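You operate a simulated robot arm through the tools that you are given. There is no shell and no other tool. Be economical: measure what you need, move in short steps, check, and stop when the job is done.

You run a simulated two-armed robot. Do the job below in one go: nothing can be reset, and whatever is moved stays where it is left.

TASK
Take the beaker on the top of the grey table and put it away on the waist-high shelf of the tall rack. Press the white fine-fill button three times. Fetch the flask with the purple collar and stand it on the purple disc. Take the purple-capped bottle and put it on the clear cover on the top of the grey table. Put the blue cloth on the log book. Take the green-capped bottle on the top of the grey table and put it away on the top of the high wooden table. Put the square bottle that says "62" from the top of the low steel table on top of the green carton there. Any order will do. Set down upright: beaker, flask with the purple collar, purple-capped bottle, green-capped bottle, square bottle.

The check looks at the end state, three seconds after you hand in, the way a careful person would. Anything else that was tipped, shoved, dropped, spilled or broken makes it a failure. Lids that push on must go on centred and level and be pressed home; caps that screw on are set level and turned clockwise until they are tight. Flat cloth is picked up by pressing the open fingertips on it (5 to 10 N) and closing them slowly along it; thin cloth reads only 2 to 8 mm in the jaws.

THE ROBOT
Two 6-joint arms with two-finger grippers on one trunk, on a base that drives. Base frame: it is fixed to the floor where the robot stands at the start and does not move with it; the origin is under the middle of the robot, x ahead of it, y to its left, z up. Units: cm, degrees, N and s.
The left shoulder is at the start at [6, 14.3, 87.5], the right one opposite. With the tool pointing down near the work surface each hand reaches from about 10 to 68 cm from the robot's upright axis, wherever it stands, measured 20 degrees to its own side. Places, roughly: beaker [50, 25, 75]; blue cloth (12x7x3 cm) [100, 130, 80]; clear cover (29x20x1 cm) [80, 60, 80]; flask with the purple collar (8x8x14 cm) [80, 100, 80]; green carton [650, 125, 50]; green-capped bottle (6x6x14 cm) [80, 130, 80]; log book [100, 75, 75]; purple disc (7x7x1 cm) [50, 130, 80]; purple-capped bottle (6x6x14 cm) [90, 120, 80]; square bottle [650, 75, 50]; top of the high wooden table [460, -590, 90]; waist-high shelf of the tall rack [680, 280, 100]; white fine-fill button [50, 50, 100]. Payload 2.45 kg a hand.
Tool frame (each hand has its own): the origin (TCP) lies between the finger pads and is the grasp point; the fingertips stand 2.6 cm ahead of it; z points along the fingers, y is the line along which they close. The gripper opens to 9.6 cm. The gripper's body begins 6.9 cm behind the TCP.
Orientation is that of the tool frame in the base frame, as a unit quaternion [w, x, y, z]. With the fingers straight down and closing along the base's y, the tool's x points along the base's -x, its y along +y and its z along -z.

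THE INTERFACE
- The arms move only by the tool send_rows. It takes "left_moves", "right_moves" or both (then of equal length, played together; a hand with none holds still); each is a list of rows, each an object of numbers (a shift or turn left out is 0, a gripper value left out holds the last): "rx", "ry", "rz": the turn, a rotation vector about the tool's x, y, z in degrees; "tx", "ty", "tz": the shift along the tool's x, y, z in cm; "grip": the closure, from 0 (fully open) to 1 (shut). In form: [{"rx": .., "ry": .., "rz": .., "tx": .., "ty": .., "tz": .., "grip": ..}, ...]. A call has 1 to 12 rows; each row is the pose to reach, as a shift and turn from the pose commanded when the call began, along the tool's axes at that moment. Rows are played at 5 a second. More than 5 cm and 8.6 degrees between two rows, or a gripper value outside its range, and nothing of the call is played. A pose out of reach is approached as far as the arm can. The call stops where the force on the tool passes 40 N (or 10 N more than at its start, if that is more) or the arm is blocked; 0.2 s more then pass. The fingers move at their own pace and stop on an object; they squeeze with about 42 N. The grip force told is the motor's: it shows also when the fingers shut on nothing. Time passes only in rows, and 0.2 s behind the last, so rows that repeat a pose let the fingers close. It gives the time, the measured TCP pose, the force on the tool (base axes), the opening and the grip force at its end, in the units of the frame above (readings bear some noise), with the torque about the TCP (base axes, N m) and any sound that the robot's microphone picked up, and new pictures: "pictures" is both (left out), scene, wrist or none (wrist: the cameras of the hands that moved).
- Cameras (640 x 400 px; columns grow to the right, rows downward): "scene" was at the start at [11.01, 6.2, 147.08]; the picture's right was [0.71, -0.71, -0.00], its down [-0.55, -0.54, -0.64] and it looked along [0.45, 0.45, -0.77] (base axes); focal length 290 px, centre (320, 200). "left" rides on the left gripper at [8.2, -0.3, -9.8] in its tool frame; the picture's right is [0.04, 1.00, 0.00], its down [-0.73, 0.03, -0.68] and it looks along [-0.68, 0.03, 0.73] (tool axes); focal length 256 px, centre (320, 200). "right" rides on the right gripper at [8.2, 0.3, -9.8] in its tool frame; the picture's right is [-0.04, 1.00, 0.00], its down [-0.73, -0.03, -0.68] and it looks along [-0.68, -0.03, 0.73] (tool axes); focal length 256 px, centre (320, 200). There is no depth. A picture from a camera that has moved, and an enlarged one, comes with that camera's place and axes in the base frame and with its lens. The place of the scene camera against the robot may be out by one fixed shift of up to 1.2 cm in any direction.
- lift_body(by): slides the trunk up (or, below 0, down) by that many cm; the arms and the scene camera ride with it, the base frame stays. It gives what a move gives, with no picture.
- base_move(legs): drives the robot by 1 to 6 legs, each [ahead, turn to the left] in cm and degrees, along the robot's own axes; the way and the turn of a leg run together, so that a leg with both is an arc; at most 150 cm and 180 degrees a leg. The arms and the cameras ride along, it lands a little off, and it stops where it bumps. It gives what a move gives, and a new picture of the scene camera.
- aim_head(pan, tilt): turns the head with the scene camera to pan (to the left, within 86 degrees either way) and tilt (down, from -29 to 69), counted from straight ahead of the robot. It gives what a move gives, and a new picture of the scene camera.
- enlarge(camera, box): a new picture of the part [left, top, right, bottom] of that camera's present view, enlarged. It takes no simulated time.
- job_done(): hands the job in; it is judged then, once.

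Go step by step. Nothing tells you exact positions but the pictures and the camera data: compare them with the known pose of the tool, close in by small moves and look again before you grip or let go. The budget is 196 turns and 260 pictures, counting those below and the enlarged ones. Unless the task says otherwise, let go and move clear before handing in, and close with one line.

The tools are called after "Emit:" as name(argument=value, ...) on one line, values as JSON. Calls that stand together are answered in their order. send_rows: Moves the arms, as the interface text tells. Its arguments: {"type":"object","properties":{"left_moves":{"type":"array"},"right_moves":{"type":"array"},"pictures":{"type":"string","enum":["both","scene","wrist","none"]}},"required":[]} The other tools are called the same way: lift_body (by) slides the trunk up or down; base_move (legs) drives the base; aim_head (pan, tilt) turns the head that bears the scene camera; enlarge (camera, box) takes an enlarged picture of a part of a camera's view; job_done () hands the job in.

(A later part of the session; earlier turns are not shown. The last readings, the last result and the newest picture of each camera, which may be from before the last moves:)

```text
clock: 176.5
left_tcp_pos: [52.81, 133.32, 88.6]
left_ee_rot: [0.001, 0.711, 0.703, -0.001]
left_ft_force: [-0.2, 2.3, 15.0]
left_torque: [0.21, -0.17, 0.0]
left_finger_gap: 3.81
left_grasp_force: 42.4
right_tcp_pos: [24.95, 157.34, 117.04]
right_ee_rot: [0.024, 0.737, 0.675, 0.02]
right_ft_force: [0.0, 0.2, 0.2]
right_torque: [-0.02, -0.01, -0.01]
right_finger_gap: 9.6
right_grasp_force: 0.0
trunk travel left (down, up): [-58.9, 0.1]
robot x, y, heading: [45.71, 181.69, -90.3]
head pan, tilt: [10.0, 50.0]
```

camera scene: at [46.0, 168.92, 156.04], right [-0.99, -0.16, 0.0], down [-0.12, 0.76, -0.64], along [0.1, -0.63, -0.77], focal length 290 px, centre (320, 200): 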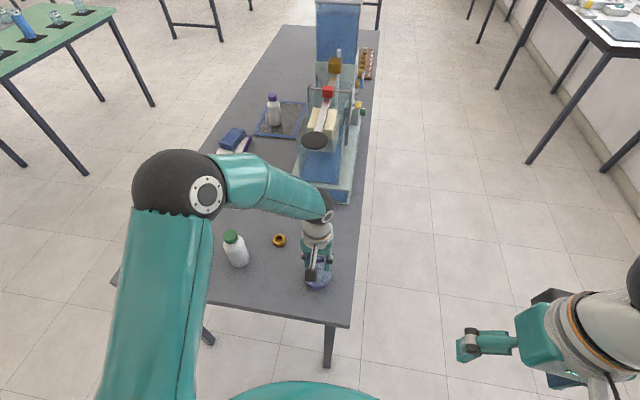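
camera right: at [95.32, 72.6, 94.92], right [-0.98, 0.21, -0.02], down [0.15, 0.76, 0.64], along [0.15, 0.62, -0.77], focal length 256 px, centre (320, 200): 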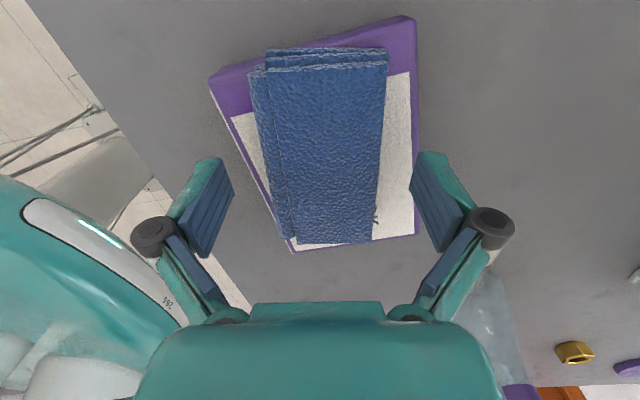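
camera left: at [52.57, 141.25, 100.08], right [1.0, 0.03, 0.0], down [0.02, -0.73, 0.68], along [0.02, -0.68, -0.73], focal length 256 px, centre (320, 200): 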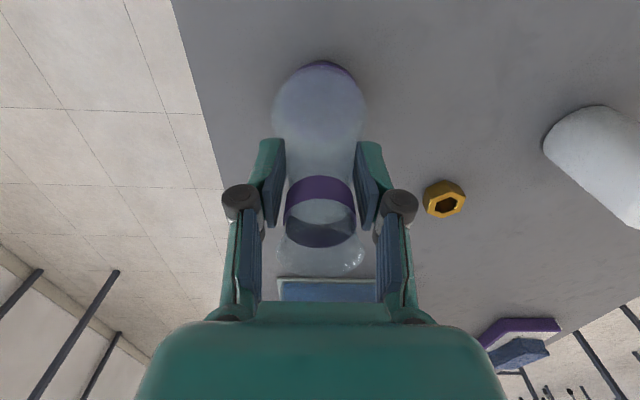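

Contact. Releasing and rising.

Emit:
send_rows(left_moves=[{"tz": -0.2}, {"tz": -0.2, "grip": 0.5}, {"tz": -0.2, "grip": 0.3}, {"tz": -0.2, "grip": 0}, {"tz": -0.2, "grip": 0}, {"tz": -3}, {"tz": -7.5}, {"tz": -12}, {"tz": -15}], pictures="both")

```text
clock: 178.5
left_tcp_pos: [52.78, 133.31, 103.5]
left_ee_rot: [0.0, 0.711, 0.703, 0.0]
left_ft_force: [-0.2, -0.2, 0.0]
left_torque: [-0.04, 0.04, 0.03]
left_finger_gap: 9.59
left_grasp_force: 0.1
right_tcp_pos: [24.91, 157.13, 116.93]
right_ee_rot: [0.024, 0.737, 0.675, 0.021]
right_ft_force: [0.9, -0.1, 1.1]
right_torque: [-0.05, 0.02, -0.02]
right_finger_gap: 9.6
right_grasp_force: 0.1
trunk travel left (down, up): [-58.9, 0.1]
robot x, y, heading: [45.46, 181.84, -90.5]
head pan, tilt: [10.0, 50.0]
camera scene: at [45.97, 169.03, 156.05], right [-0.99, -0.16, 0.0], down [-0.12, 0.76, -0.64], along [0.1, -0.63, -0.77], focal length 290 px, centre (320, 200)
camera left: at [52.46, 141.39, 113.42], right [1.0, 0.03, 0.0], down [0.02, -0.73, 0.68], along [0.02, -0.68, -0.73], focal length 256 px, centre (320, 200)
```

scene: 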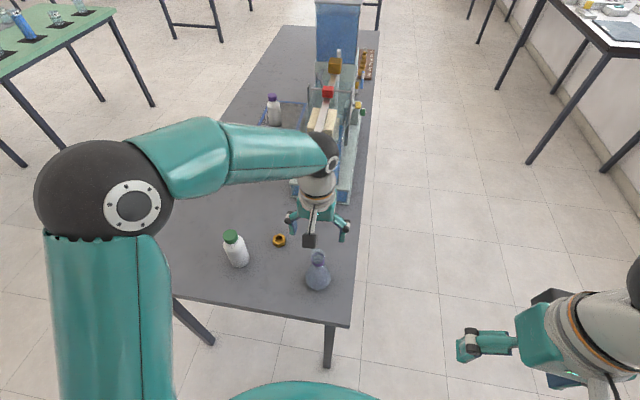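
left: 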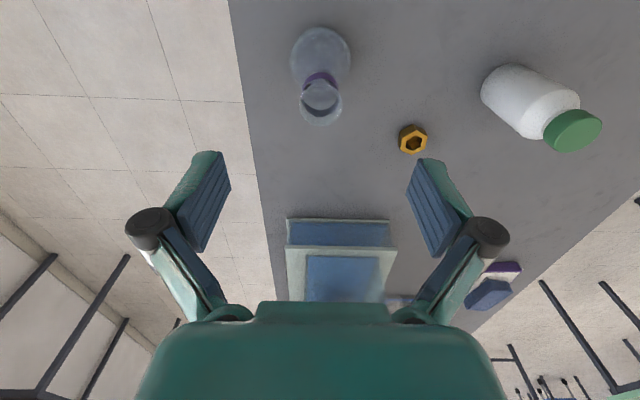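

The flask stands on the disc. Now moving the left hand over the green-capped bottle at ≈[77,130.3].

Emit:
send_rows(left_moves=[{"tx": -0.5, "ty": 4.8}, {"tx": -1, "ty": 9.6}, {"tx": -1.7, "ty": 14.4}, {"tx": -2.3, "ty": 19.2}, {"tx": -2.8, "ty": 24}, {"tx": -2.8, "ty": 24, "tz": 3}], pictures="wrist")

```text
clock: 179.9
left_tcp_pos: [77.08, 130.13, 100.4]
left_ee_rot: [0.0, 0.711, 0.703, 0.001]
left_ft_force: [-0.2, 0.6, -0.1]
left_torque: [0.01, -0.01, 0.04]
left_finger_gap: 9.61
left_grasp_force: 0.0
right_tcp_pos: [24.86, 157.02, 116.79]
right_ee_rot: [0.024, 0.737, 0.675, 0.022]
right_ft_force: [-0.9, -0.5, -0.9]
right_torque: [0.0, -0.01, -0.01]
right_finger_gap: 9.61
right_grasp_force: 0.1
trunk travel left (down, up): [-58.9, 0.1]
robot x, y, heading: [45.04, 181.76, -90.6]
head pan, tilt: [10.0, 50.0]
camera left: at [76.72, 138.27, 110.28], right [1.0, 0.03, 0.0], down [0.02, -0.73, 0.68], along [0.02, -0.68, -0.73], focal length 256 px, centre (320, 200)
```

left: 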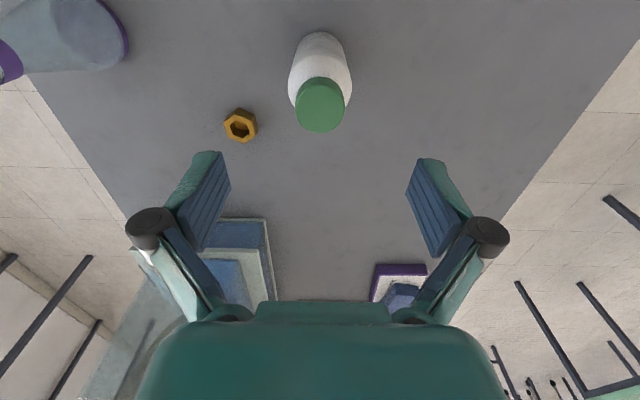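

Well aligned. Descending and gripping as with the other bottle.

Emit:
send_rows(left_moves=[{"tx": 0.3, "tz": 4.8}, {"tx": 0.3, "tz": 9.6}, {"tx": 0.3, "tz": 14}, {"tx": 0.3, "tz": 15}, {"tx": 0.3, "tz": 15, "grip": 0.3}, {"tx": 0.3, "tz": 15, "grip": 0.6}, {"tx": 0.3, "tz": 15, "grip": 1}, {"tx": 0.3, "tz": 15, "grip": 1}], pictures="wrist")

Emit:
enlarge(camera="scene", box=[270, 220, 370, 320])

```text
clock: 181.7
left_tcp_pos: [76.7, 130.62, 85.28]
left_ee_rot: [-0.001, 0.711, 0.704, 0.0]
left_ft_force: [0.6, -0.3, -0.2]
left_torque: [-0.05, -0.07, 0.0]
left_finger_gap: 5.52
left_grasp_force: 42.0
right_tcp_pos: [24.89, 157.17, 116.96]
right_ee_rot: [0.023, 0.738, 0.674, 0.02]
right_ft_force: [-1.3, -1.1, 0.2]
right_torque: [-0.04, 0.02, -0.03]
right_finger_gap: 9.62
right_grasp_force: 0.2
trunk travel left (down, up): [-58.9, 0.1]
robot x, y, heading: [45.37, 181.92, -90.4]
head pan, tilt: [10.0, 50.0]
camera left: at [76.39, 138.7, 95.23], right [1.0, 0.03, 0.0], down [0.02, -0.73, 0.68], along [0.02, -0.68, -0.73], focal length 256 px, centre (320, 200)
```

left: 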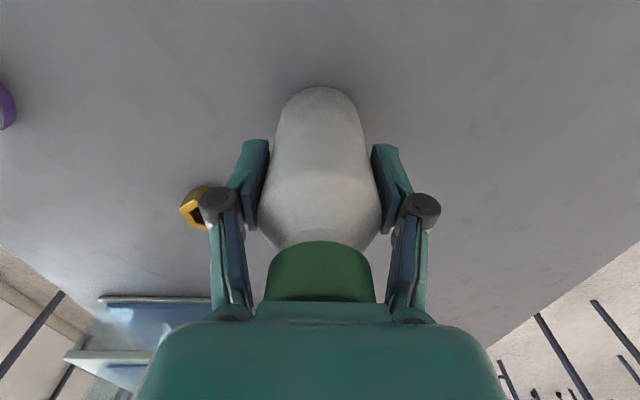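

```text
4.00 times, centred on (320, 270) of scene
camera zoom: at [45.99, 168.98, 156.04], right [-0.99, -0.16, 0.0], down [-0.12, 0.76, -0.64], along [0.1, -0.63, -0.77], focal length 1159 px, centre (320, -80)
```

zoom: 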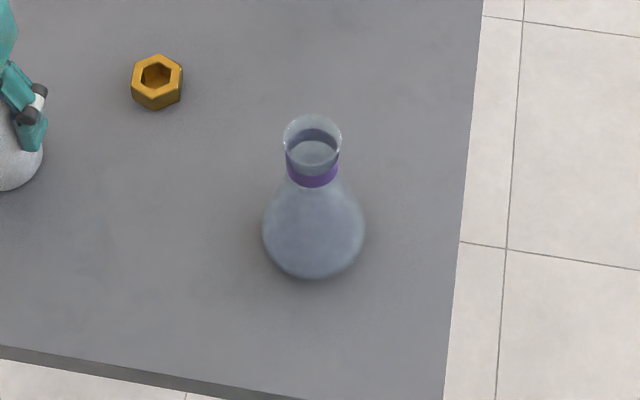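

Gripped. Lifting the green-capped bottle and tucking it near the body.

Emit:
send_rows(left_moves=[{"tz": -3}, {"tz": -7.5}, {"tz": -12}, {"tz": -16.5}, {"tz": -21}, {"tx": 3.5, "ty": -1.2, "tz": -23}, {"tx": 7.5, "ty": -2.5, "tz": -25}, {"tx": 11.5, "ty": -3.8, "tz": -27}, {"tx": 15.5, "ty": -5.1, "tz": -29}, {"tx": 19.5, "ty": -6.4, "tz": -31}, {"tx": 23.2, "ty": -7.6, "tz": -33}], pictures="none")

Emit:
base_move(legs=[[-22, 0], [0, -45], [0, -45]])

```text
clock: 184.1
left_tcp_pos: [69.56, 154.1, 118.26]
left_ee_rot: [0.001, 0.711, 0.703, 0.0]
left_ft_force: [0.0, 0.3, -1.6]
left_torque: [-0.02, 0.02, 0.01]
left_finger_gap: 5.5
left_grasp_force: 42.2
right_tcp_pos: [25.02, 157.18, 116.91]
right_ee_rot: [0.023, 0.738, 0.674, 0.021]
right_ft_force: [0.5, 0.1, -0.4]
right_torque: [0.01, 0.0, 0.0]
right_finger_gap: 9.61
right_grasp_force: 0.0
trunk travel left (down, up): [-58.9, 0.1]
robot x, y, heading: [45.65, 181.64, -90.4]
head pan, tilt: [10.0, 50.0]
```

```text
clock: 190.8
left_tcp_pos: [17.78, 179.31, 118.38]
left_ee_rot: [0.001, 1.0, 0.0, 0.001]
left_ft_force: [-0.2, 0.8, -3.0]
left_torque: [-0.03, 0.0, -0.03]
left_finger_gap: 5.5
left_grasp_force: 42.0
right_tcp_pos: [20.35, 223.95, 116.98]
right_ee_rot: [0.032, 0.999, -0.038, -0.001]
right_ft_force: [-0.8, 0.5, -0.4]
right_torque: [-0.02, -0.01, 0.01]
right_finger_gap: 9.6
right_grasp_force: 0.0
trunk travel left (down, up): [-58.9, 0.1]
robot x, y, heading: [45.4, 200.88, -179.5]
head pan, tilt: [10.0, 50.0]
stopped in leg 3: the robot was blocked; the commanded pose is now the measured one
camera scene: at [31.27, 200.46, 156.05], right [-0.18, 0.98, 0.0], down [0.75, 0.14, -0.64], along [-0.63, -0.12, -0.77], focal length 290 px, centre (320, 200)
```

scene: 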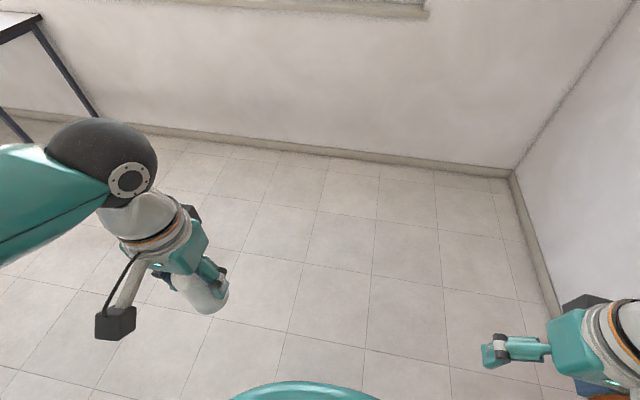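

Driving round to the front of the table.

Emit:
base_move(legs=[[57, 0], [0, 45], [0, 44]])

Emit:
base_move(legs=[[85, 0], [84, 0], [0, 45], [0, 44]])

```text
clock: 198.8
left_tcp_pos: [9.11, 173.01, 118.32]
left_ee_rot: [0.0, 0.708, 0.706, 0.001]
left_ft_force: [0.3, 0.6, -1.9]
left_torque: [0.02, 0.0, 0.04]
left_finger_gap: 5.5
left_grasp_force: 42.0
right_tcp_pos: [-35.56, 175.65, 117.07]
right_ee_rot: [0.023, 0.735, 0.678, 0.02]
right_ft_force: [-0.4, -0.5, 0.3]
right_torque: [-0.02, 0.01, -0.01]
right_finger_gap: 9.62
right_grasp_force: 0.0
trunk travel left (down, up): [-58.9, 0.1]
robot x, y, heading: [-15.02, 200.57, -90.3]
head pan, tilt: [10.0, 50.0]
camera scene: at [-14.32, 187.7, 156.05], right [-0.99, -0.17, 0.0], down [-0.13, 0.75, -0.64], along [0.11, -0.63, -0.77], focal length 290 px, centre (320, 200)
```

scene: 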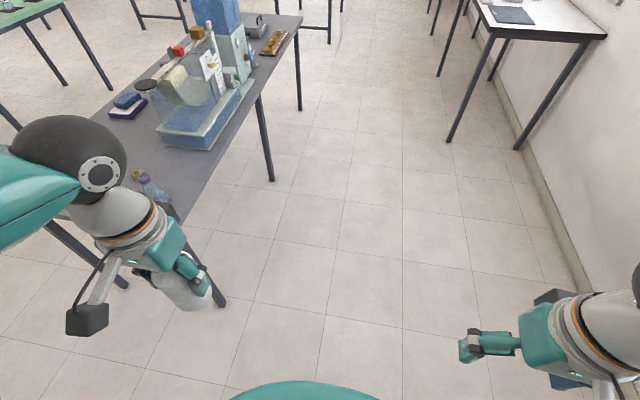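

```text
clock: 212.2
left_tcp_pos: [13.24, 53.08, 118.38]
left_ee_rot: [0.0, 0.009, 1.0, 0.001]
left_ft_force: [-0.3, 0.1, -2.5]
left_torque: [-0.01, 0.02, 0.0]
left_finger_gap: 5.52
left_grasp_force: 42.1
right_tcp_pos: [9.58, 8.57, 117.05]
right_ee_rot: [0.001, 0.049, 0.998, 0.031]
right_ft_force: [0.5, -0.3, -0.1]
right_torque: [0.0, -0.04, 0.0]
right_finger_gap: 9.59
right_grasp_force: 0.0
trunk travel left (down, up): [-58.9, 0.1]
robot x, y, heading: [-15.26, 26.48, -1.3]
head pan, tilt: [10.0, 50.0]
camera scene: at [-1.71, 28.43, 156.05], right [0.15, -0.99, 0.0], down [-0.76, -0.11, -0.64], along [0.64, 0.1, -0.77], focal length 290 px, centre (320, 200)
```

scene: 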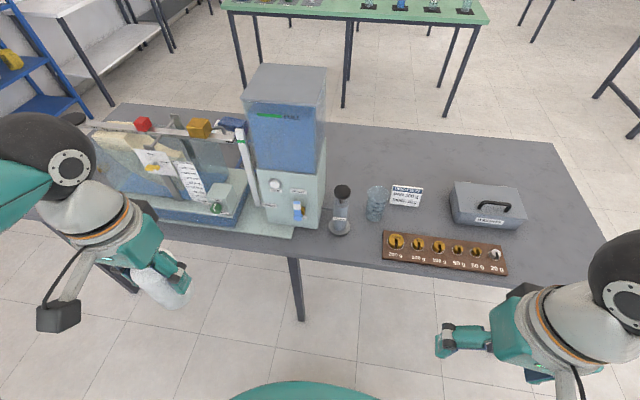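

Beaker near [59.5,20], black-capped cylinder near [53,31]. Driving 16 cm closer.

Emit:
base_move(legs=[[16, 1]])

Emit:
enlarge(camera="scene", box=[290, 190, 450, 310])

```text
clock: 213.6
left_tcp_pos: [28.96, 53.3, 118.34]
left_ee_rot: [-0.001, 0.002, 1.0, 0.0]
left_ft_force: [1.6, -0.5, -2.7]
left_torque: [-0.01, 0.06, 0.0]
left_finger_gap: 5.49
left_grasp_force: 42.4
right_tcp_pos: [26.05, 8.76, 117.1]
right_ee_rot: [0.001, 0.039, 0.999, 0.03]
right_ft_force: [0.7, -0.8, -0.4]
right_torque: [0.02, 0.06, 0.03]
right_finger_gap: 9.61
right_grasp_force: 0.1
trunk travel left (down, up): [-58.9, 0.1]
robot x, y, heading: [1.43, 26.08, -0.4]
head pan, tilt: [10.0, 50.0]
camera scene: at [14.5, 28.33, 156.03], right [0.17, -0.99, 0.0], down [-0.76, -0.13, -0.64], along [0.63, 0.11, -0.77], focal length 290 px, centre (320, 200)
```

scene: 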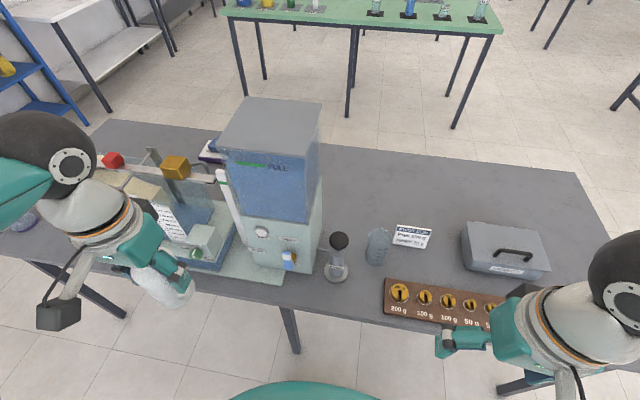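

```text
3.33 times, centred on (370, 250) of scene
camera zoom: at [14.5, 28.33, 156.03], right [0.17, -0.99, 0.0], down [-0.76, -0.13, -0.64], along [0.63, 0.11, -0.77], focal length 966 px, centre (153, 33)
```

zoom: 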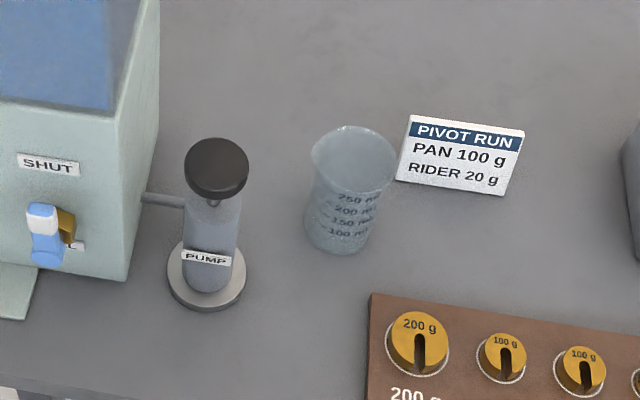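

The pump must not be touched; the beaker is at ≈[58.9,19.2], about 12 cm tall. Bringing the right hand above it, levelled.

Emit:
send_rows(right_moves=[{"rx": 0.9, "rz": -1.1, "tx": -4, "ty": 1.5, "tz": 1.6}, {"rx": 1.8, "rz": -2.2, "tx": -8, "ty": 3, "tz": 3.2}, {"rx": 2.7, "rz": -3.3, "tx": -12, "ty": 4.5, "tz": 4.8}, {"rx": 3.5, "rz": -4.5, "tx": -16, "ty": 6, "tz": 6.4}, {"rx": 3.5, "rz": -4.5, "tx": -20, "ty": 7.5, "tz": 8}, {"rx": 3.5, "rz": -4.5, "tx": -24, "ty": 9, "tz": 9.6}, {"rx": 3.5, "rz": -4.5, "tx": -28, "ty": 10.5, "tz": 11.1}, {"rx": 3.5, "rz": -4.5, "tx": -32, "ty": 12, "tz": 12.7}], pictures="wrist")

```text
clock: 215.4
left_tcp_pos: [29.04, 53.31, 118.3]
left_ee_rot: [0.0, 0.001, 1.0, 0.0]
left_ft_force: [0.1, 0.6, -2.5]
left_torque: [-0.02, 0.06, 0.0]
left_finger_gap: 5.5
left_grasp_force: 42.0
right_tcp_pos: [59.06, 18.98, 105.12]
right_ee_rot: [-0.001, 0.0, 1.0, 0.0]
right_ft_force: [0.6, 0.2, 0.0]
right_torque: [-0.03, 0.06, 0.02]
right_finger_gap: 9.61
right_grasp_force: 0.0
trunk travel left (down, up): [-58.9, 0.1]
robot x, y, heading: [0.89, 25.96, -0.2]
head pan, tilt: [10.0, 50.0]
camera right: at [50.99, 19.43, 114.92], right [0.04, 1.0, 0.0], down [0.73, -0.03, 0.68], along [0.68, -0.03, -0.73], focal length 256 px, centre (320, 200)
```

right: 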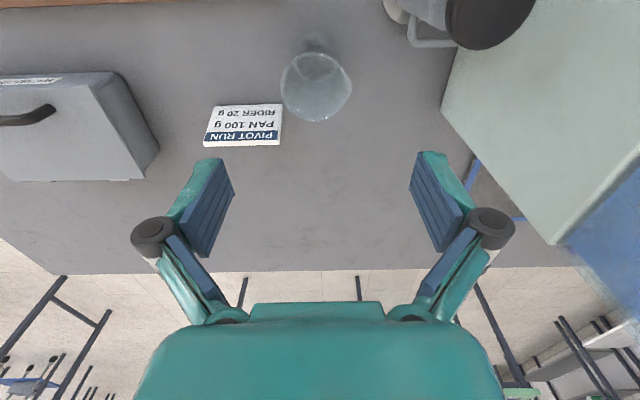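

Beaker centre refined to [59.9,18.6]. Correct and descend to just above the rim.

Emit:
send_rows(right_moves=[{"tx": -0.8, "ty": -0.4, "tz": 4}, {"tx": -0.8, "ty": -0.4, "tz": 8}, {"tx": -0.8, "ty": -0.4, "tz": 12}], pictures="both")

```text
clock: 216.2
left_tcp_pos: [28.74, 53.25, 118.4]
left_ee_rot: [-0.001, 0.001, 1.0, 0.0]
left_ft_force: [0.7, -1.6, -2.5]
left_torque: [0.0, 0.01, -0.01]
left_finger_gap: 5.51
left_grasp_force: 42.6
right_tcp_pos: [60.06, 18.38, 93.24]
right_ee_rot: [0.001, 0.0, 1.0, 0.0]
right_ft_force: [0.3, 0.0, -0.2]
right_torque: [0.03, 0.02, 0.02]
right_finger_gap: 9.59
right_grasp_force: 0.0
trunk travel left (down, up): [-58.9, 0.1]
robot x, y, heading: [0.93, 26.19, -0.3]
head pan, tilt: [10.0, 50.0]
camera scene: at [14.44, 28.3, 156.03], right [0.17, -0.99, 0.0], down [-0.76, -0.13, -0.64], along [0.63, 0.11, -0.77], focal length 290 px, centre (320, 200)
camera right: at [51.88, 18.82, 103.0], right [0.04, 1.0, 0.0], down [0.73, -0.03, 0.68], along [0.68, -0.03, -0.73], focal length 256 px, centre (320, 200)
```

scene: 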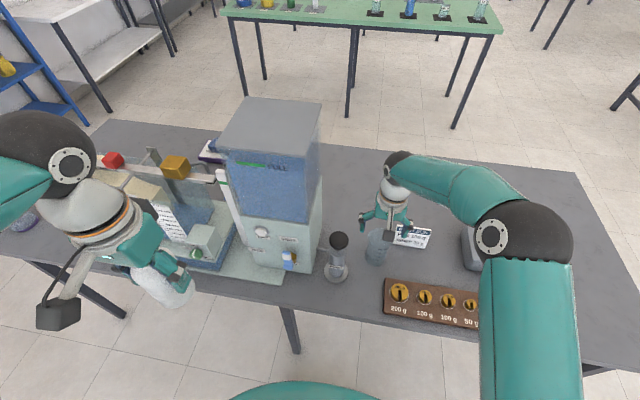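
right: 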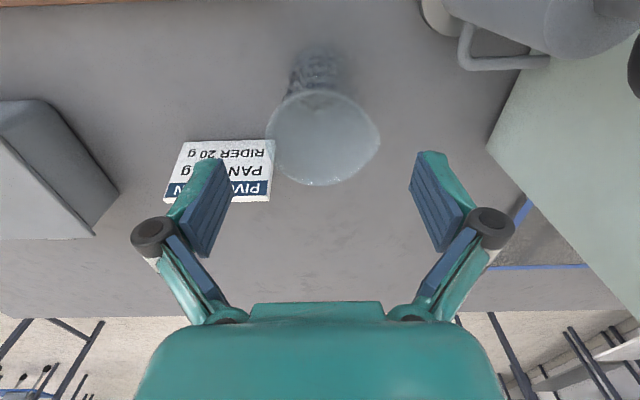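

Aligned; the card is clear of the fingers. Descending and closing on the beaker.

Emit:
send_rows(right_moves=[{"tx": 0.4, "tz": 3}, {"tx": 0.4, "tz": 6}, {"tx": 0.4, "tz": 8.8}, {"tx": 0.4, "tz": 8.8, "grip": 0.15}, {"tx": 0.4, "tz": 8.8, "grip": 0.25}, {"tx": 0.4, "tz": 8.8, "grip": 0.4}, {"tx": 0.4, "tz": 8.8, "grip": 0.6}, {"tx": 0.4, "tz": 8.8, "grip": 0.6}], pictures="wrist")

```text
clock: 218.0
left_tcp_pos: [28.6, 53.39, 118.36]
left_ee_rot: [0.0, 0.001, 1.0, 0.001]
left_ft_force: [-0.1, 0.7, -3.1]
left_torque: [0.0, 0.02, -0.02]
left_finger_gap: 5.51
left_grasp_force: 42.1
right_tcp_pos: [59.57, 18.4, 84.63]
right_ee_rot: [0.004, 0.0, 1.0, -0.001]
right_ft_force: [1.2, -2.2, 16.5]
right_torque: [-0.05, 0.01, -0.02]
right_finger_gap: 7.03
right_grasp_force: 42.1
trunk travel left (down, up): [-58.9, 0.1]
robot x, y, heading: [1.11, 26.15, -0.4]
head pan, tilt: [10.0, 50.0]
camera right: at [51.34, 18.8, 94.37], right [0.04, 1.0, 0.0], down [0.73, -0.03, 0.68], along [0.68, -0.03, -0.73], focal length 256 px, centre (320, 200)
```

right: 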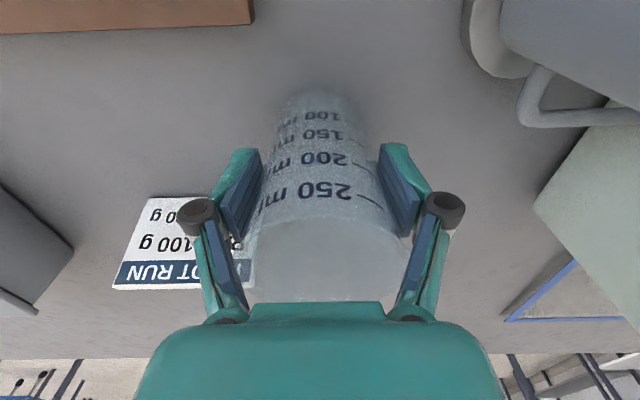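

Gripped at 7.0 cm; the palm just touches the rim. Lifting straight up and drawing back.

Emit:
send_rows(right_moves=[{"tz": -1}, {"tz": -4}, {"tz": -8}, {"tz": -12.5}, {"tz": -17}, {"tz": -21.5}, {"tz": -25, "tx": 3}, {"tz": -27, "tx": 7, "ty": -1}, {"tz": -29, "tx": 11, "ty": -2.5}, {"tz": -31, "tx": 15, "ty": -4}, {"tz": -32, "tx": 19.5, "ty": -5}, {"tz": -32, "tx": 24, "ty": -6}], pictures="both")

```text
clock: 220.6
left_tcp_pos: [28.63, 53.35, 118.42]
left_ee_rot: [0.0, 0.001, 1.0, 0.001]
left_ft_force: [-0.2, -0.5, -1.6]
left_torque: [0.01, 0.01, -0.02]
left_finger_gap: 5.48
left_grasp_force: 41.9
right_tcp_pos: [35.08, 12.3, 116.07]
right_ee_rot: [0.002, -0.001, 1.0, 0.0]
right_ft_force: [0.0, 0.1, -0.5]
right_torque: [-0.03, -0.03, 0.0]
right_finger_gap: 6.8
right_grasp_force: 41.9
trunk travel left (down, up): [-58.9, 0.1]
robot x, y, heading: [1.15, 25.9, -0.1]
head pan, tilt: [10.0, 50.0]
camera scene: at [14.07, 28.24, 156.07], right [0.17, -0.99, 0.0], down [-0.75, -0.13, -0.64], along [0.63, 0.11, -0.77], focal length 290 px, centre (320, 200)
camera right: at [26.92, 12.74, 125.85], right [0.04, 1.0, 0.0], down [0.73, -0.03, 0.68], along [0.68, -0.03, -0.73], focal length 256 px, centre (320, 200)
```

scene: 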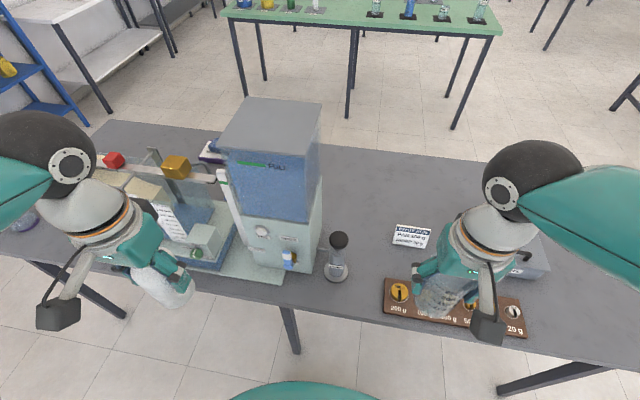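
right: 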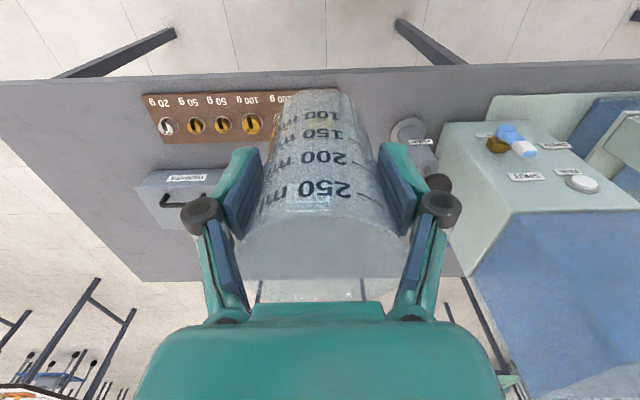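

Both items are held upright. Now the long drive: around the right end of the table, then down the aisle. I'll start with backing and turning right.

Emit:
base_move(legs=[[-7, 0], [0, -45], [0, -45], [130, 0]])

```text
clock: 225.8
left_tcp_pos: [25.31, 2.93, 118.53]
left_ee_rot: [0.0, 0.647, 0.763, 0.002]
left_ft_force: [-0.7, -1.2, -1.8]
left_torque: [0.06, -0.04, 0.01]
left_finger_gap: 5.52
left_grasp_force: 42.3
right_tcp_pos: [-14.0, -10.22, 115.97]
right_ee_rot: [0.002, 0.647, 0.762, 0.0]
right_ft_force: [-0.9, -0.1, -0.2]
right_torque: [-0.01, -0.06, -0.02]
right_finger_gap: 6.6
right_grasp_force: 41.6
trunk travel left (down, up): [-58.9, 0.1]
robot x, y, heading: [-2.56, 26.54, -80.9]
head pan, tilt: [10.0, 50.0]
stopped in leg 3: the robot was blocked; the commanded pose is now the measured one
camera scene: at [0.07, 13.95, 156.04], right [-0.95, -0.32, 0.0], down [-0.25, 0.73, -0.64], along [0.21, -0.61, -0.77], focal length 290 px, centre (320, 200)
```

scene: 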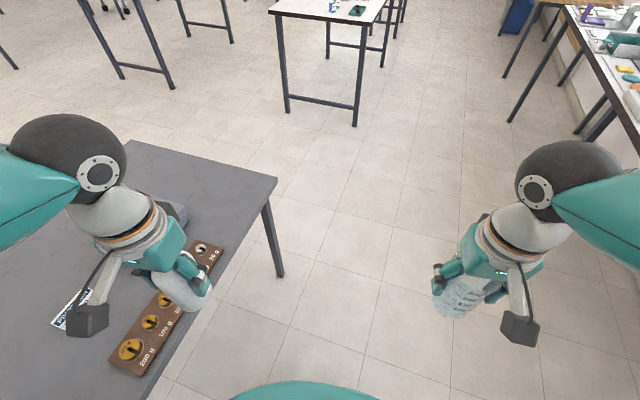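

The right gap reading is drifting, so I'll check the beaker in the hand.

Emit:
enlarge(camera="right", box=[0, 0, 640, 400])

Emit:
base_move(legs=[[0, -9], [132, 0], [0, 45]])

```text
1.00 times, centred on (320, 200) of right (not enlarged: the box is as wide or as high as the picture)
camera zoom: at [-14.99, -2.13, 125.82], right [0.99, 0.12, 0.0], down [0.09, -0.73, 0.68], along [0.09, -0.67, -0.73], focal length 256 px, centre (320, 200)
```

zoom: 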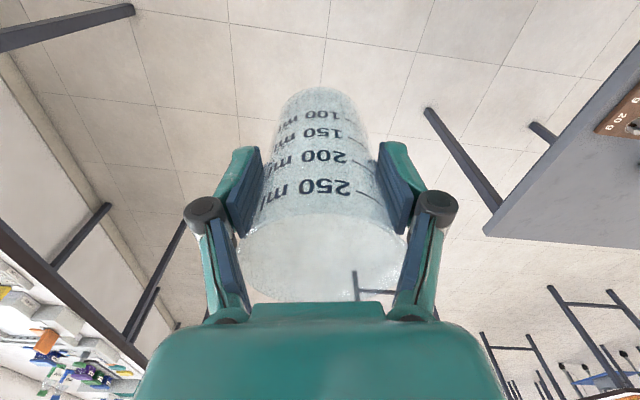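

```text
clock: 235.4
left_tcp_pos: [35.18, -106.46, 118.46]
left_ee_rot: [0.0, 0.371, 0.929, 0.001]
left_ft_force: [-0.1, -0.2, -3.0]
left_torque: [0.04, 0.0, -0.01]
left_finger_gap: 5.52
left_grasp_force: 42.6
right_tcp_pos: [11.76, -140.66, 115.98]
right_ee_rot: [0.001, 0.372, 0.928, 0.0]
right_ft_force: [-0.6, -0.5, 0.0]
right_torque: [0.05, 0.01, -0.02]
right_finger_gap: 6.28
right_grasp_force: 42.0
trunk travel left (down, up): [-58.9, 0.1]
robot x, y, heading: [-3.03, -105.84, -44.1]
head pan, tilt: [10.0, 50.0]
camera scene: at [7.47, -113.77, 156.05], right [-0.56, -0.83, 0.0], down [-0.63, 0.43, -0.64], along [0.53, -0.36, -0.77], focal length 290 px, centre (320, 200)
```

scene: 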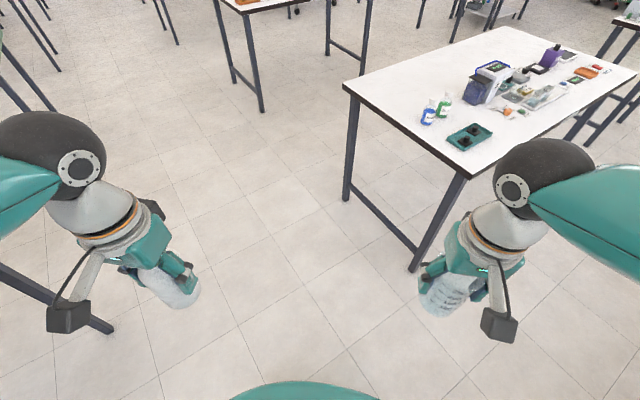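

The gap keeps shrinking; I'll inspect the beaker closely before moving on.

Emit:
enlarge(camera="right", box=[160, 60, 480, 320])

Emit:
enlarge(camera="scene", box=[380, 180, 560, 350])

```text
1.54 times, centred on (320, 190) of right
camera zoom: at [6.05, -134.73, 125.87], right [0.72, 0.7, 0.0], down [0.51, -0.53, 0.68], along [0.47, -0.49, -0.73], focal length 394 px, centre (320, 215)
```

zoom: 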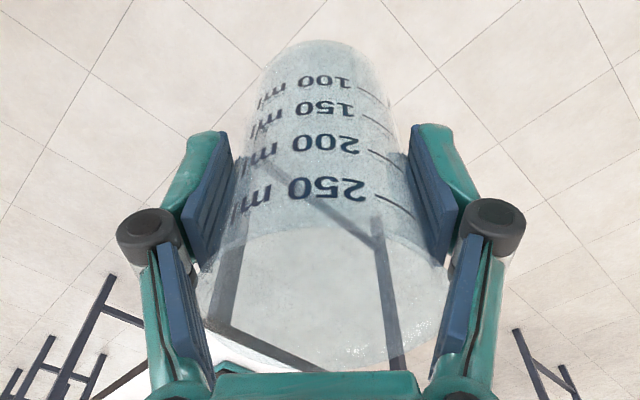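

```text
2.35 times, centred on (470, 265) of scene
camera zoom: at [7.47, -113.77, 156.05], right [-0.56, -0.83, 0.0], down [-0.63, 0.43, -0.64], along [0.53, -0.36, -0.77], focal length 682 px, centre (-33, 47)
```

zoom: 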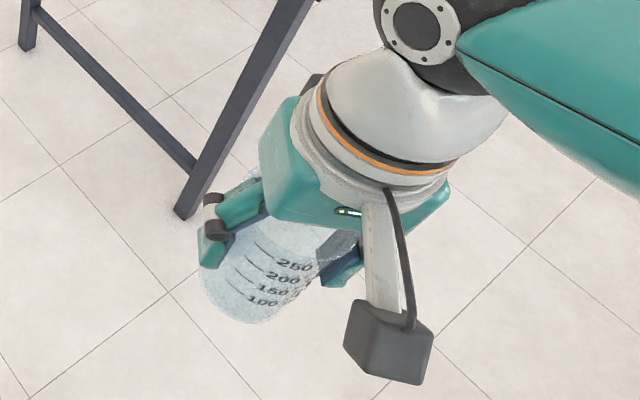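

The beaker is upright but the fingers creep inward. I'll limit the closure so that the squeeze cannot creep further.

Emit:
send_rows(right_moves=[{"grip": 0.37}, {"grip": 0.37}, {"grip": 0.37}], pictures="wrist")

```text
clock: 236.2
left_tcp_pos: [35.04, -106.46, 118.53]
left_ee_rot: [-0.001, 0.372, 0.928, 0.001]
left_ft_force: [-1.3, -0.2, -2.8]
left_torque: [0.01, -0.01, 0.0]
left_finger_gap: 5.51
left_grasp_force: 42.4
right_tcp_pos: [11.64, -140.66, 116.17]
right_ee_rot: [0.0, 0.372, 0.928, 0.0]
right_ft_force: [0.1, -0.3, -0.6]
right_torque: [0.01, 0.01, -0.03]
right_finger_gap: 6.3
right_grasp_force: 41.7
trunk travel left (down, up): [-58.9, 0.1]
robot x, y, heading: [-2.88, -105.76, -44.0]
head pan, tilt: [10.0, 50.0]
camera right: at [5.95, -134.77, 125.91], right [0.72, 0.7, 0.0], down [0.51, -0.53, 0.68], along [0.47, -0.49, -0.73], focal length 256 px, centre (320, 200)
```

right: 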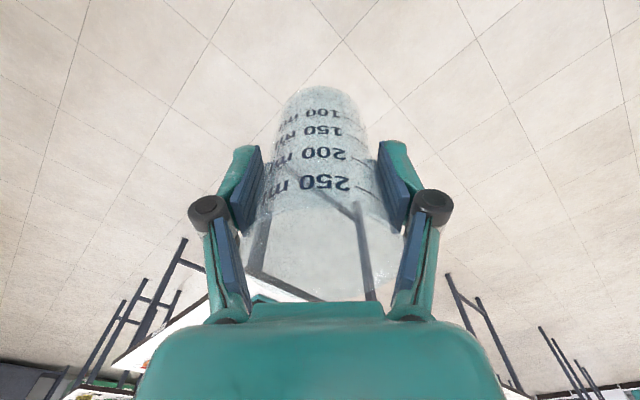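

The beaker has slipped a little but its lip would catch on the pads. I'll proceed and deliver it first.

Emit:
base_move(legs=[[0, 44], [148, 0], [148, 0], [148, 0]])

Emit:
aim_head(pan=35, tilt=25)

```text
clock: 260.1
left_tcp_pos: [471.17, -87.84, 118.55]
left_ee_rot: [0.0, 0.004, 1.0, 0.0]
left_ft_force: [0.7, 0.3, -2.3]
left_torque: [-0.04, 0.02, -0.04]
left_finger_gap: 5.51
left_grasp_force: 42.1
right_tcp_pos: [477.5, -128.91, 116.07]
right_ee_rot: [0.0, 0.004, 1.0, 0.0]
right_ft_force: [-0.7, 0.0, -0.1]
right_torque: [0.02, 0.0, -0.03]
right_finger_gap: 6.22
right_grasp_force: 41.9
trunk travel left (down, up): [-58.9, 0.1]
robot x, y, heading: [442.88, -113.91, -0.8]
head pan, tilt: [10.0, 50.0]
camera scene: at [456.48, -111.82, 156.04], right [0.16, -0.99, 0.0], down [-0.76, -0.12, -0.64], along [0.63, 0.1, -0.77], focal length 290 px, centre (320, 200)
```

scene: 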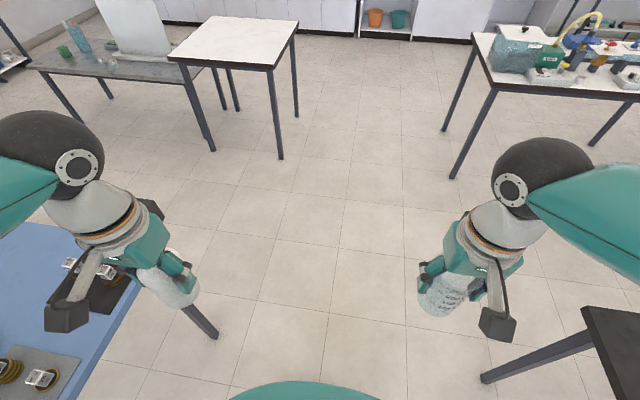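

```text
clock: 261.0
left_tcp_pos: [471.16, -87.87, 118.68]
left_ee_rot: [-0.001, 0.003, 1.0, 0.001]
left_ft_force: [0.5, 0.8, -2.8]
left_torque: [0.0, 0.01, 0.01]
left_finger_gap: 5.54
left_grasp_force: 41.7
right_tcp_pos: [477.6, -128.83, 116.15]
right_ee_rot: [0.001, 0.004, 1.0, 0.0]
right_ft_force: [-0.2, 0.2, -0.7]
right_torque: [0.03, 0.02, -0.01]
right_finger_gap: 6.24
right_grasp_force: 42.5
trunk travel left (down, up): [-58.9, 0.1]
robot x, y, heading: [443.25, -113.69, -0.9]
head pan, tilt: [35.0, 25.0]
camera scene: at [456.5, -107.88, 159.79], right [0.56, -0.83, 0.0], down [-0.35, -0.24, -0.91], along [0.75, 0.51, -0.42], focal length 290 px, centre (320, 200)
```

scene: 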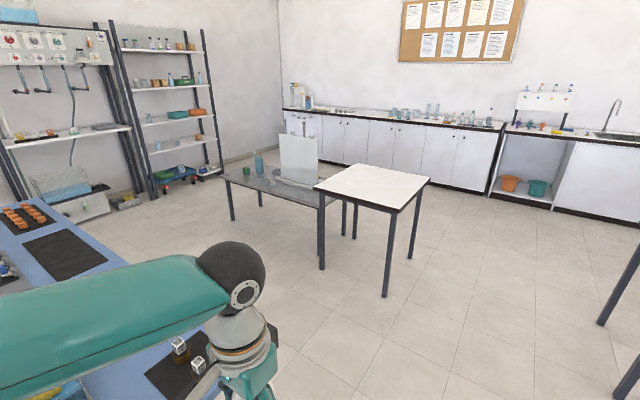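

I can see the low steel table (x≈640, y 20–138) and the tall rack beyond. I'll drive up the lane at x≈560 to the rack.

Emit:
base_move(legs=[[116, 1], [0, 45], [0, 45]])

```text
clock: 271.0
left_tcp_pos: [540.13, -81.19, 118.53]
left_ee_rot: [-0.001, -0.625, 0.78, -0.001]
left_ft_force: [-1.0, 0.0, -2.5]
left_torque: [0.02, -0.02, 0.01]
left_finger_gap: 5.5
left_grasp_force: 42.2
right_tcp_pos: [581.37, -83.56, 116.29]
right_ee_rot: [0.001, -0.625, 0.781, 0.0]
right_ft_force: [-1.3, 0.7, -0.5]
right_torque: [-0.03, -0.07, -0.05]
right_finger_gap: 6.22
right_grasp_force: 42.0
trunk travel left (down, up): [-58.9, 0.1]
robot x, y, heading: [562.42, -114.92, 77.6]
head pan, tilt: [35.0, 25.0]
stopped in leg 3: the robot was blocked; the commanded pose is now the measured one
camera scene: at [559.71, -99.62, 159.78], right [0.92, 0.38, 0.0], down [0.16, -0.39, -0.91], along [-0.35, 0.84, -0.42], focal length 290 px, centre (320, 200)
```

scene: 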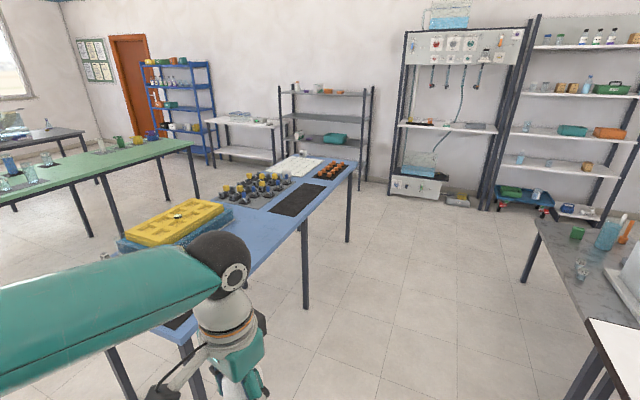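

The waist-high shelf has another shelf ~37 cm above it, so a top-down grasp won't fit there. I'll first set the beaker on the empty white table and regrasp it at a slant. Driving to that table.

Emit:
base_move(legs=[[96, 0], [0, -40], [0, -37]])

Emit:
aim_head(pan=-15, tilt=45)

```text
clock: 279.9
left_tcp_pos: [609.67, 8.96, 118.87]
left_ee_rot: [-0.001, -0.033, 0.999, 0.001]
left_ft_force: [0.1, -0.7, -2.9]
left_torque: [0.03, 0.02, 0.0]
left_finger_gap: 5.5
left_grasp_force: 41.8
right_tcp_pos: [618.82, -31.45, 116.14]
right_ee_rot: [0.0, -0.032, 0.999, 0.001]
right_ft_force: [0.2, -0.5, -1.6]
right_torque: [0.05, 0.02, 0.0]
right_finger_gap: 6.23
right_grasp_force: 42.3
trunk travel left (down, up): [-58.9, 0.1]
robot x, y, heading: [583.1, -18.75, 3.7]
head pan, tilt: [35.0, 25.0]
stopped in leg 3: the robot was blocked; the commanded pose is now the measured one
camera scene: at [596.06, -11.99, 159.8], right [0.62, -0.78, 0.0], down [-0.33, -0.26, -0.91], along [0.71, 0.57, -0.42], focal length 290 px, centre (320, 200)
```

scene: 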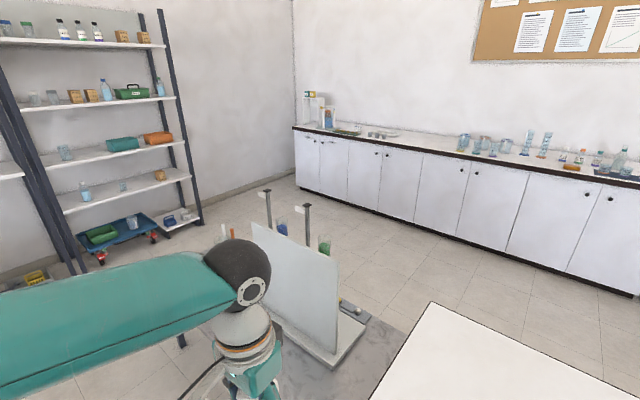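

```text
clock: 281.1
left_tcp_pos: [609.43, 9.3, 118.67]
left_ee_rot: [-0.001, -0.033, 0.999, 0.001]
left_ft_force: [0.0, 0.8, -2.2]
left_torque: [-0.01, -0.01, -0.03]
left_finger_gap: 5.53
left_grasp_force: 41.7
right_tcp_pos: [618.86, -31.26, 116.34]
right_ee_rot: [0.0, -0.033, 0.999, 0.0]
right_ft_force: [-0.3, 0.6, -0.2]
right_torque: [0.01, 0.01, -0.03]
right_finger_gap: 6.24
right_grasp_force: 42.3
trunk travel left (down, up): [-58.9, 0.1]
robot x, y, heading: [583.05, -18.56, 3.6]
head pan, tilt: [-15.0, 45.0]
camera scene: at [596.76, -19.06, 156.74], right [-0.2, -0.98, 0.0], down [-0.69, 0.14, -0.71], along [0.69, -0.14, -0.71], focal length 290 px, centre (320, 200)
```

scene: 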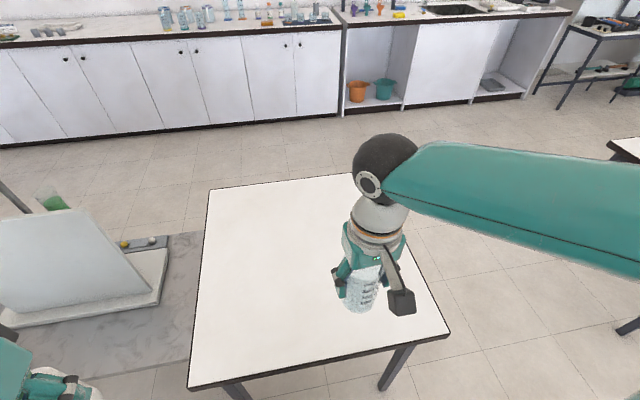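

The table is empty, with its front edge at x≈619. Moving the beaker over it and down.

Emit:
send_rows(right_moves=[{"tx": -3.5, "ty": -0.2}, {"tx": -7, "ty": -0.4, "tz": 2}, {"tx": -10.5, "ty": -0.6, "tz": 5}, {"tx": -13, "ty": -0.8, "tz": 9}, {"tx": -13, "ty": -0.8, "tz": 13.5}, {"tx": -13, "ty": -0.8, "tz": 18}, {"tx": -13, "ty": -0.8, "tz": 22.5}, {"tx": -13, "ty": -0.8, "tz": 26}], pictures="both")

```text
clock: 282.9
left_tcp_pos: [609.56, 9.19, 118.72]
left_ee_rot: [-0.002, -0.034, 0.999, 0.0]
left_ft_force: [0.4, 0.5, -2.7]
left_torque: [-0.01, 0.02, 0.01]
left_finger_gap: 5.53
left_grasp_force: 41.8
right_tcp_pos: [631.92, -31.15, 90.17]
right_ee_rot: [0.001, -0.033, 0.999, 0.0]
right_ft_force: [0.3, 0.9, -0.6]
right_torque: [0.02, 0.0, -0.01]
right_finger_gap: 6.22
right_grasp_force: 41.8
trunk travel left (down, up): [-58.9, 0.1]
robot x, y, heading: [583.1, -18.72, 3.6]
head pan, tilt: [-15.0, 45.0]
camera scene: at [596.88, -19.09, 156.73], right [-0.2, -0.98, 0.0], down [-0.69, 0.14, -0.71], along [0.69, -0.14, -0.71], focal length 290 px, centre (320, 200)
camera right: at [623.73, -31.34, 99.89], right [-0.03, 1.0, 0.0], down [0.73, 0.02, 0.68], along [0.68, 0.02, -0.73], focal length 256 px, centre (320, 200)
```

scene: 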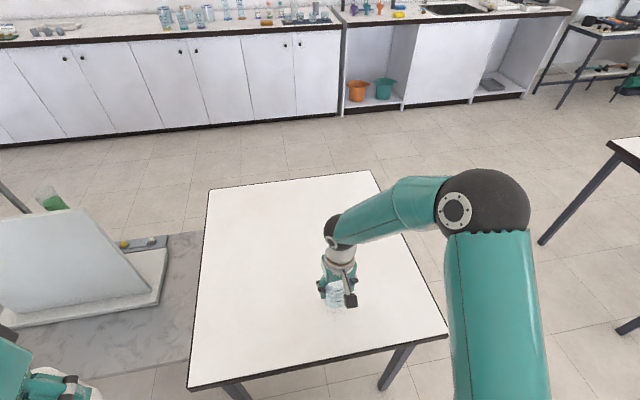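
right: 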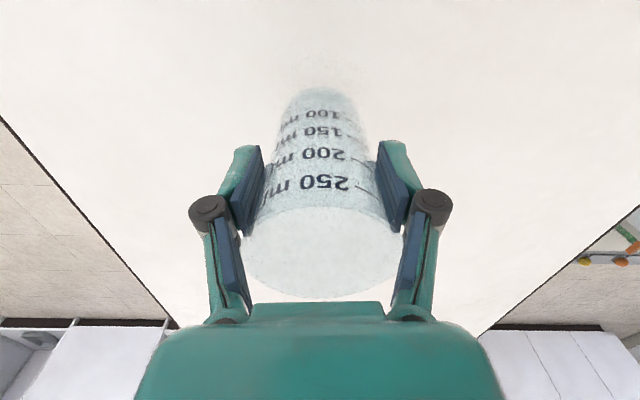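

Lowering in small steps until contact.

Emit:
send_rows(right_moves=[{"tz": 1}, {"tz": 2}, {"tz": 3}, {"tz": 4}], pictures="none")

```text
clock: 283.9
left_tcp_pos: [609.48, 9.19, 118.7]
left_ee_rot: [-0.001, -0.034, 0.999, 0.002]
left_ft_force: [0.2, -1.0, -2.9]
left_torque: [0.02, 0.05, -0.01]
left_finger_gap: 5.51
left_grasp_force: 41.9
right_tcp_pos: [631.92, -31.15, 86.17]
right_ee_rot: [0.0, -0.032, 0.999, 0.0]
right_ft_force: [0.1, 0.1, 0.3]
right_torque: [0.02, 0.02, -0.01]
right_finger_gap: 6.25
right_grasp_force: 41.7
trunk travel left (down, up): [-58.9, 0.1]
robot x, y, heading: [583.39, -18.75, 3.7]
head pan, tilt: [-15.0, 45.0]
```

Emit:
send_rows(right_moves=[{"tz": 0.5}, {"tz": 1}, {"tz": 1.4}, {"tz": 1.8}], pictures="wrist")

```text
clock: 284.8
left_tcp_pos: [609.41, 9.09, 118.75]
left_ee_rot: [-0.001, -0.033, 0.999, 0.001]
left_ft_force: [0.3, 0.5, -1.9]
left_torque: [0.0, 0.05, 0.01]
left_finger_gap: 5.5
left_grasp_force: 41.8
right_tcp_pos: [632.17, -31.03, 85.35]
right_ee_rot: [0.006, -0.031, 1.0, 0.0]
right_ft_force: [-6.6, -0.4, 25.6]
right_torque: [0.0, 0.42, -0.03]
right_finger_gap: 6.24
right_grasp_force: 42.2
trunk travel left (down, up): [-58.9, 0.1]
robot x, y, heading: [583.09, -18.57, 3.8]
head pan, tilt: [-15.0, 45.0]
stopped in row 4 (right hand): the force on the tool passed its limit at 45 N (the readings are from after the stop); the commanded pose is now the measured one
camera right: at [623.91, -31.32, 95.04], right [-0.02, 1.0, 0.0], down [0.73, 0.02, 0.69], along [0.69, 0.02, -0.73], focal length 256 px, centre (320, 200)
```

right: 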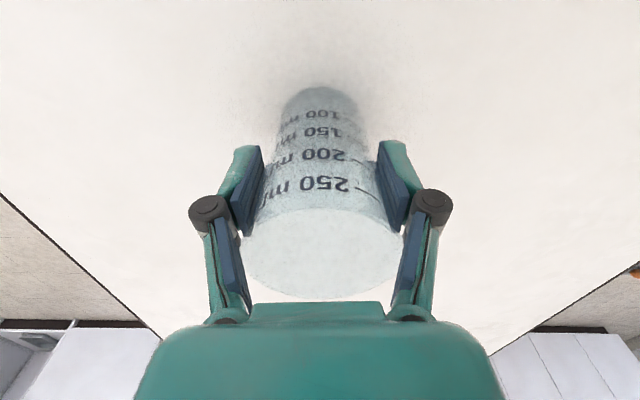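

Contact. Easing, opening and rising.

Emit:
send_rows(right_moves=[{"tz": -0.2}, {"tz": -0.2, "grip": 0.25}, {"tz": -0.2, "grip": 0.1}, {"tz": -0.2, "grip": 0}, {"tz": -0.2, "grip": 0}, {"tz": -3}, {"tz": -7}, {"tz": -11.5}, {"tz": -16}], pictures="both")

```text
clock: 286.8
left_tcp_pos: [609.37, 9.11, 118.75]
left_ee_rot: [-0.001, -0.033, 0.999, 0.0]
left_ft_force: [-1.0, 0.3, -2.4]
left_torque: [0.02, 0.03, 0.01]
left_finger_gap: 5.5
left_grasp_force: 42.4
right_tcp_pos: [632.1, -31.1, 100.89]
right_ee_rot: [0.005, -0.032, 0.999, 0.001]
right_ft_force: [-1.0, 0.2, 0.3]
right_torque: [0.03, 0.0, 0.01]
right_finger_gap: 9.58
right_grasp_force: 0.1
trunk travel left (down, up): [-58.9, 0.1]
robot x, y, heading: [583.09, -19.26, 4.0]
head pan, tilt: [-15.0, 45.0]
camera scene: at [596.68, -19.07, 156.74], right [-0.2, -0.98, 0.0], down [-0.69, 0.14, -0.71], along [0.69, -0.14, -0.71], focal length 290 px, centre (320, 200)
camera right: at [623.85, -31.3, 110.74], right [-0.02, 1.0, 0.0], down [0.73, 0.02, 0.69], along [0.69, 0.02, -0.73], focal length 256 px, centre (320, 200)
```

scene: 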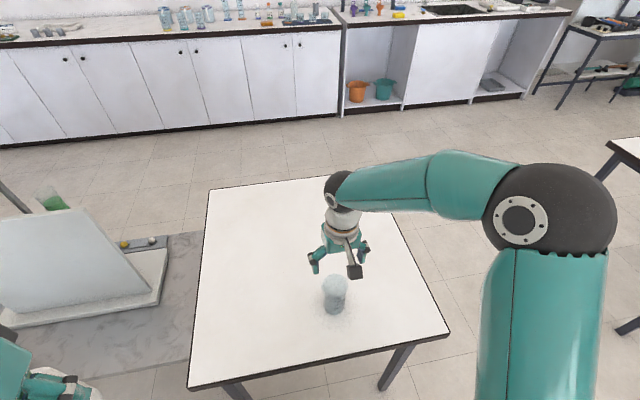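
right: 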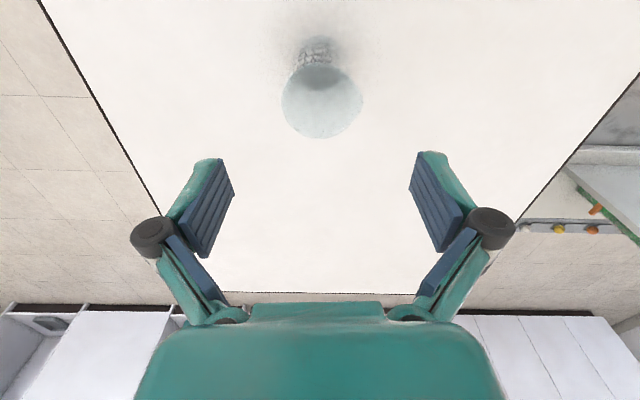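

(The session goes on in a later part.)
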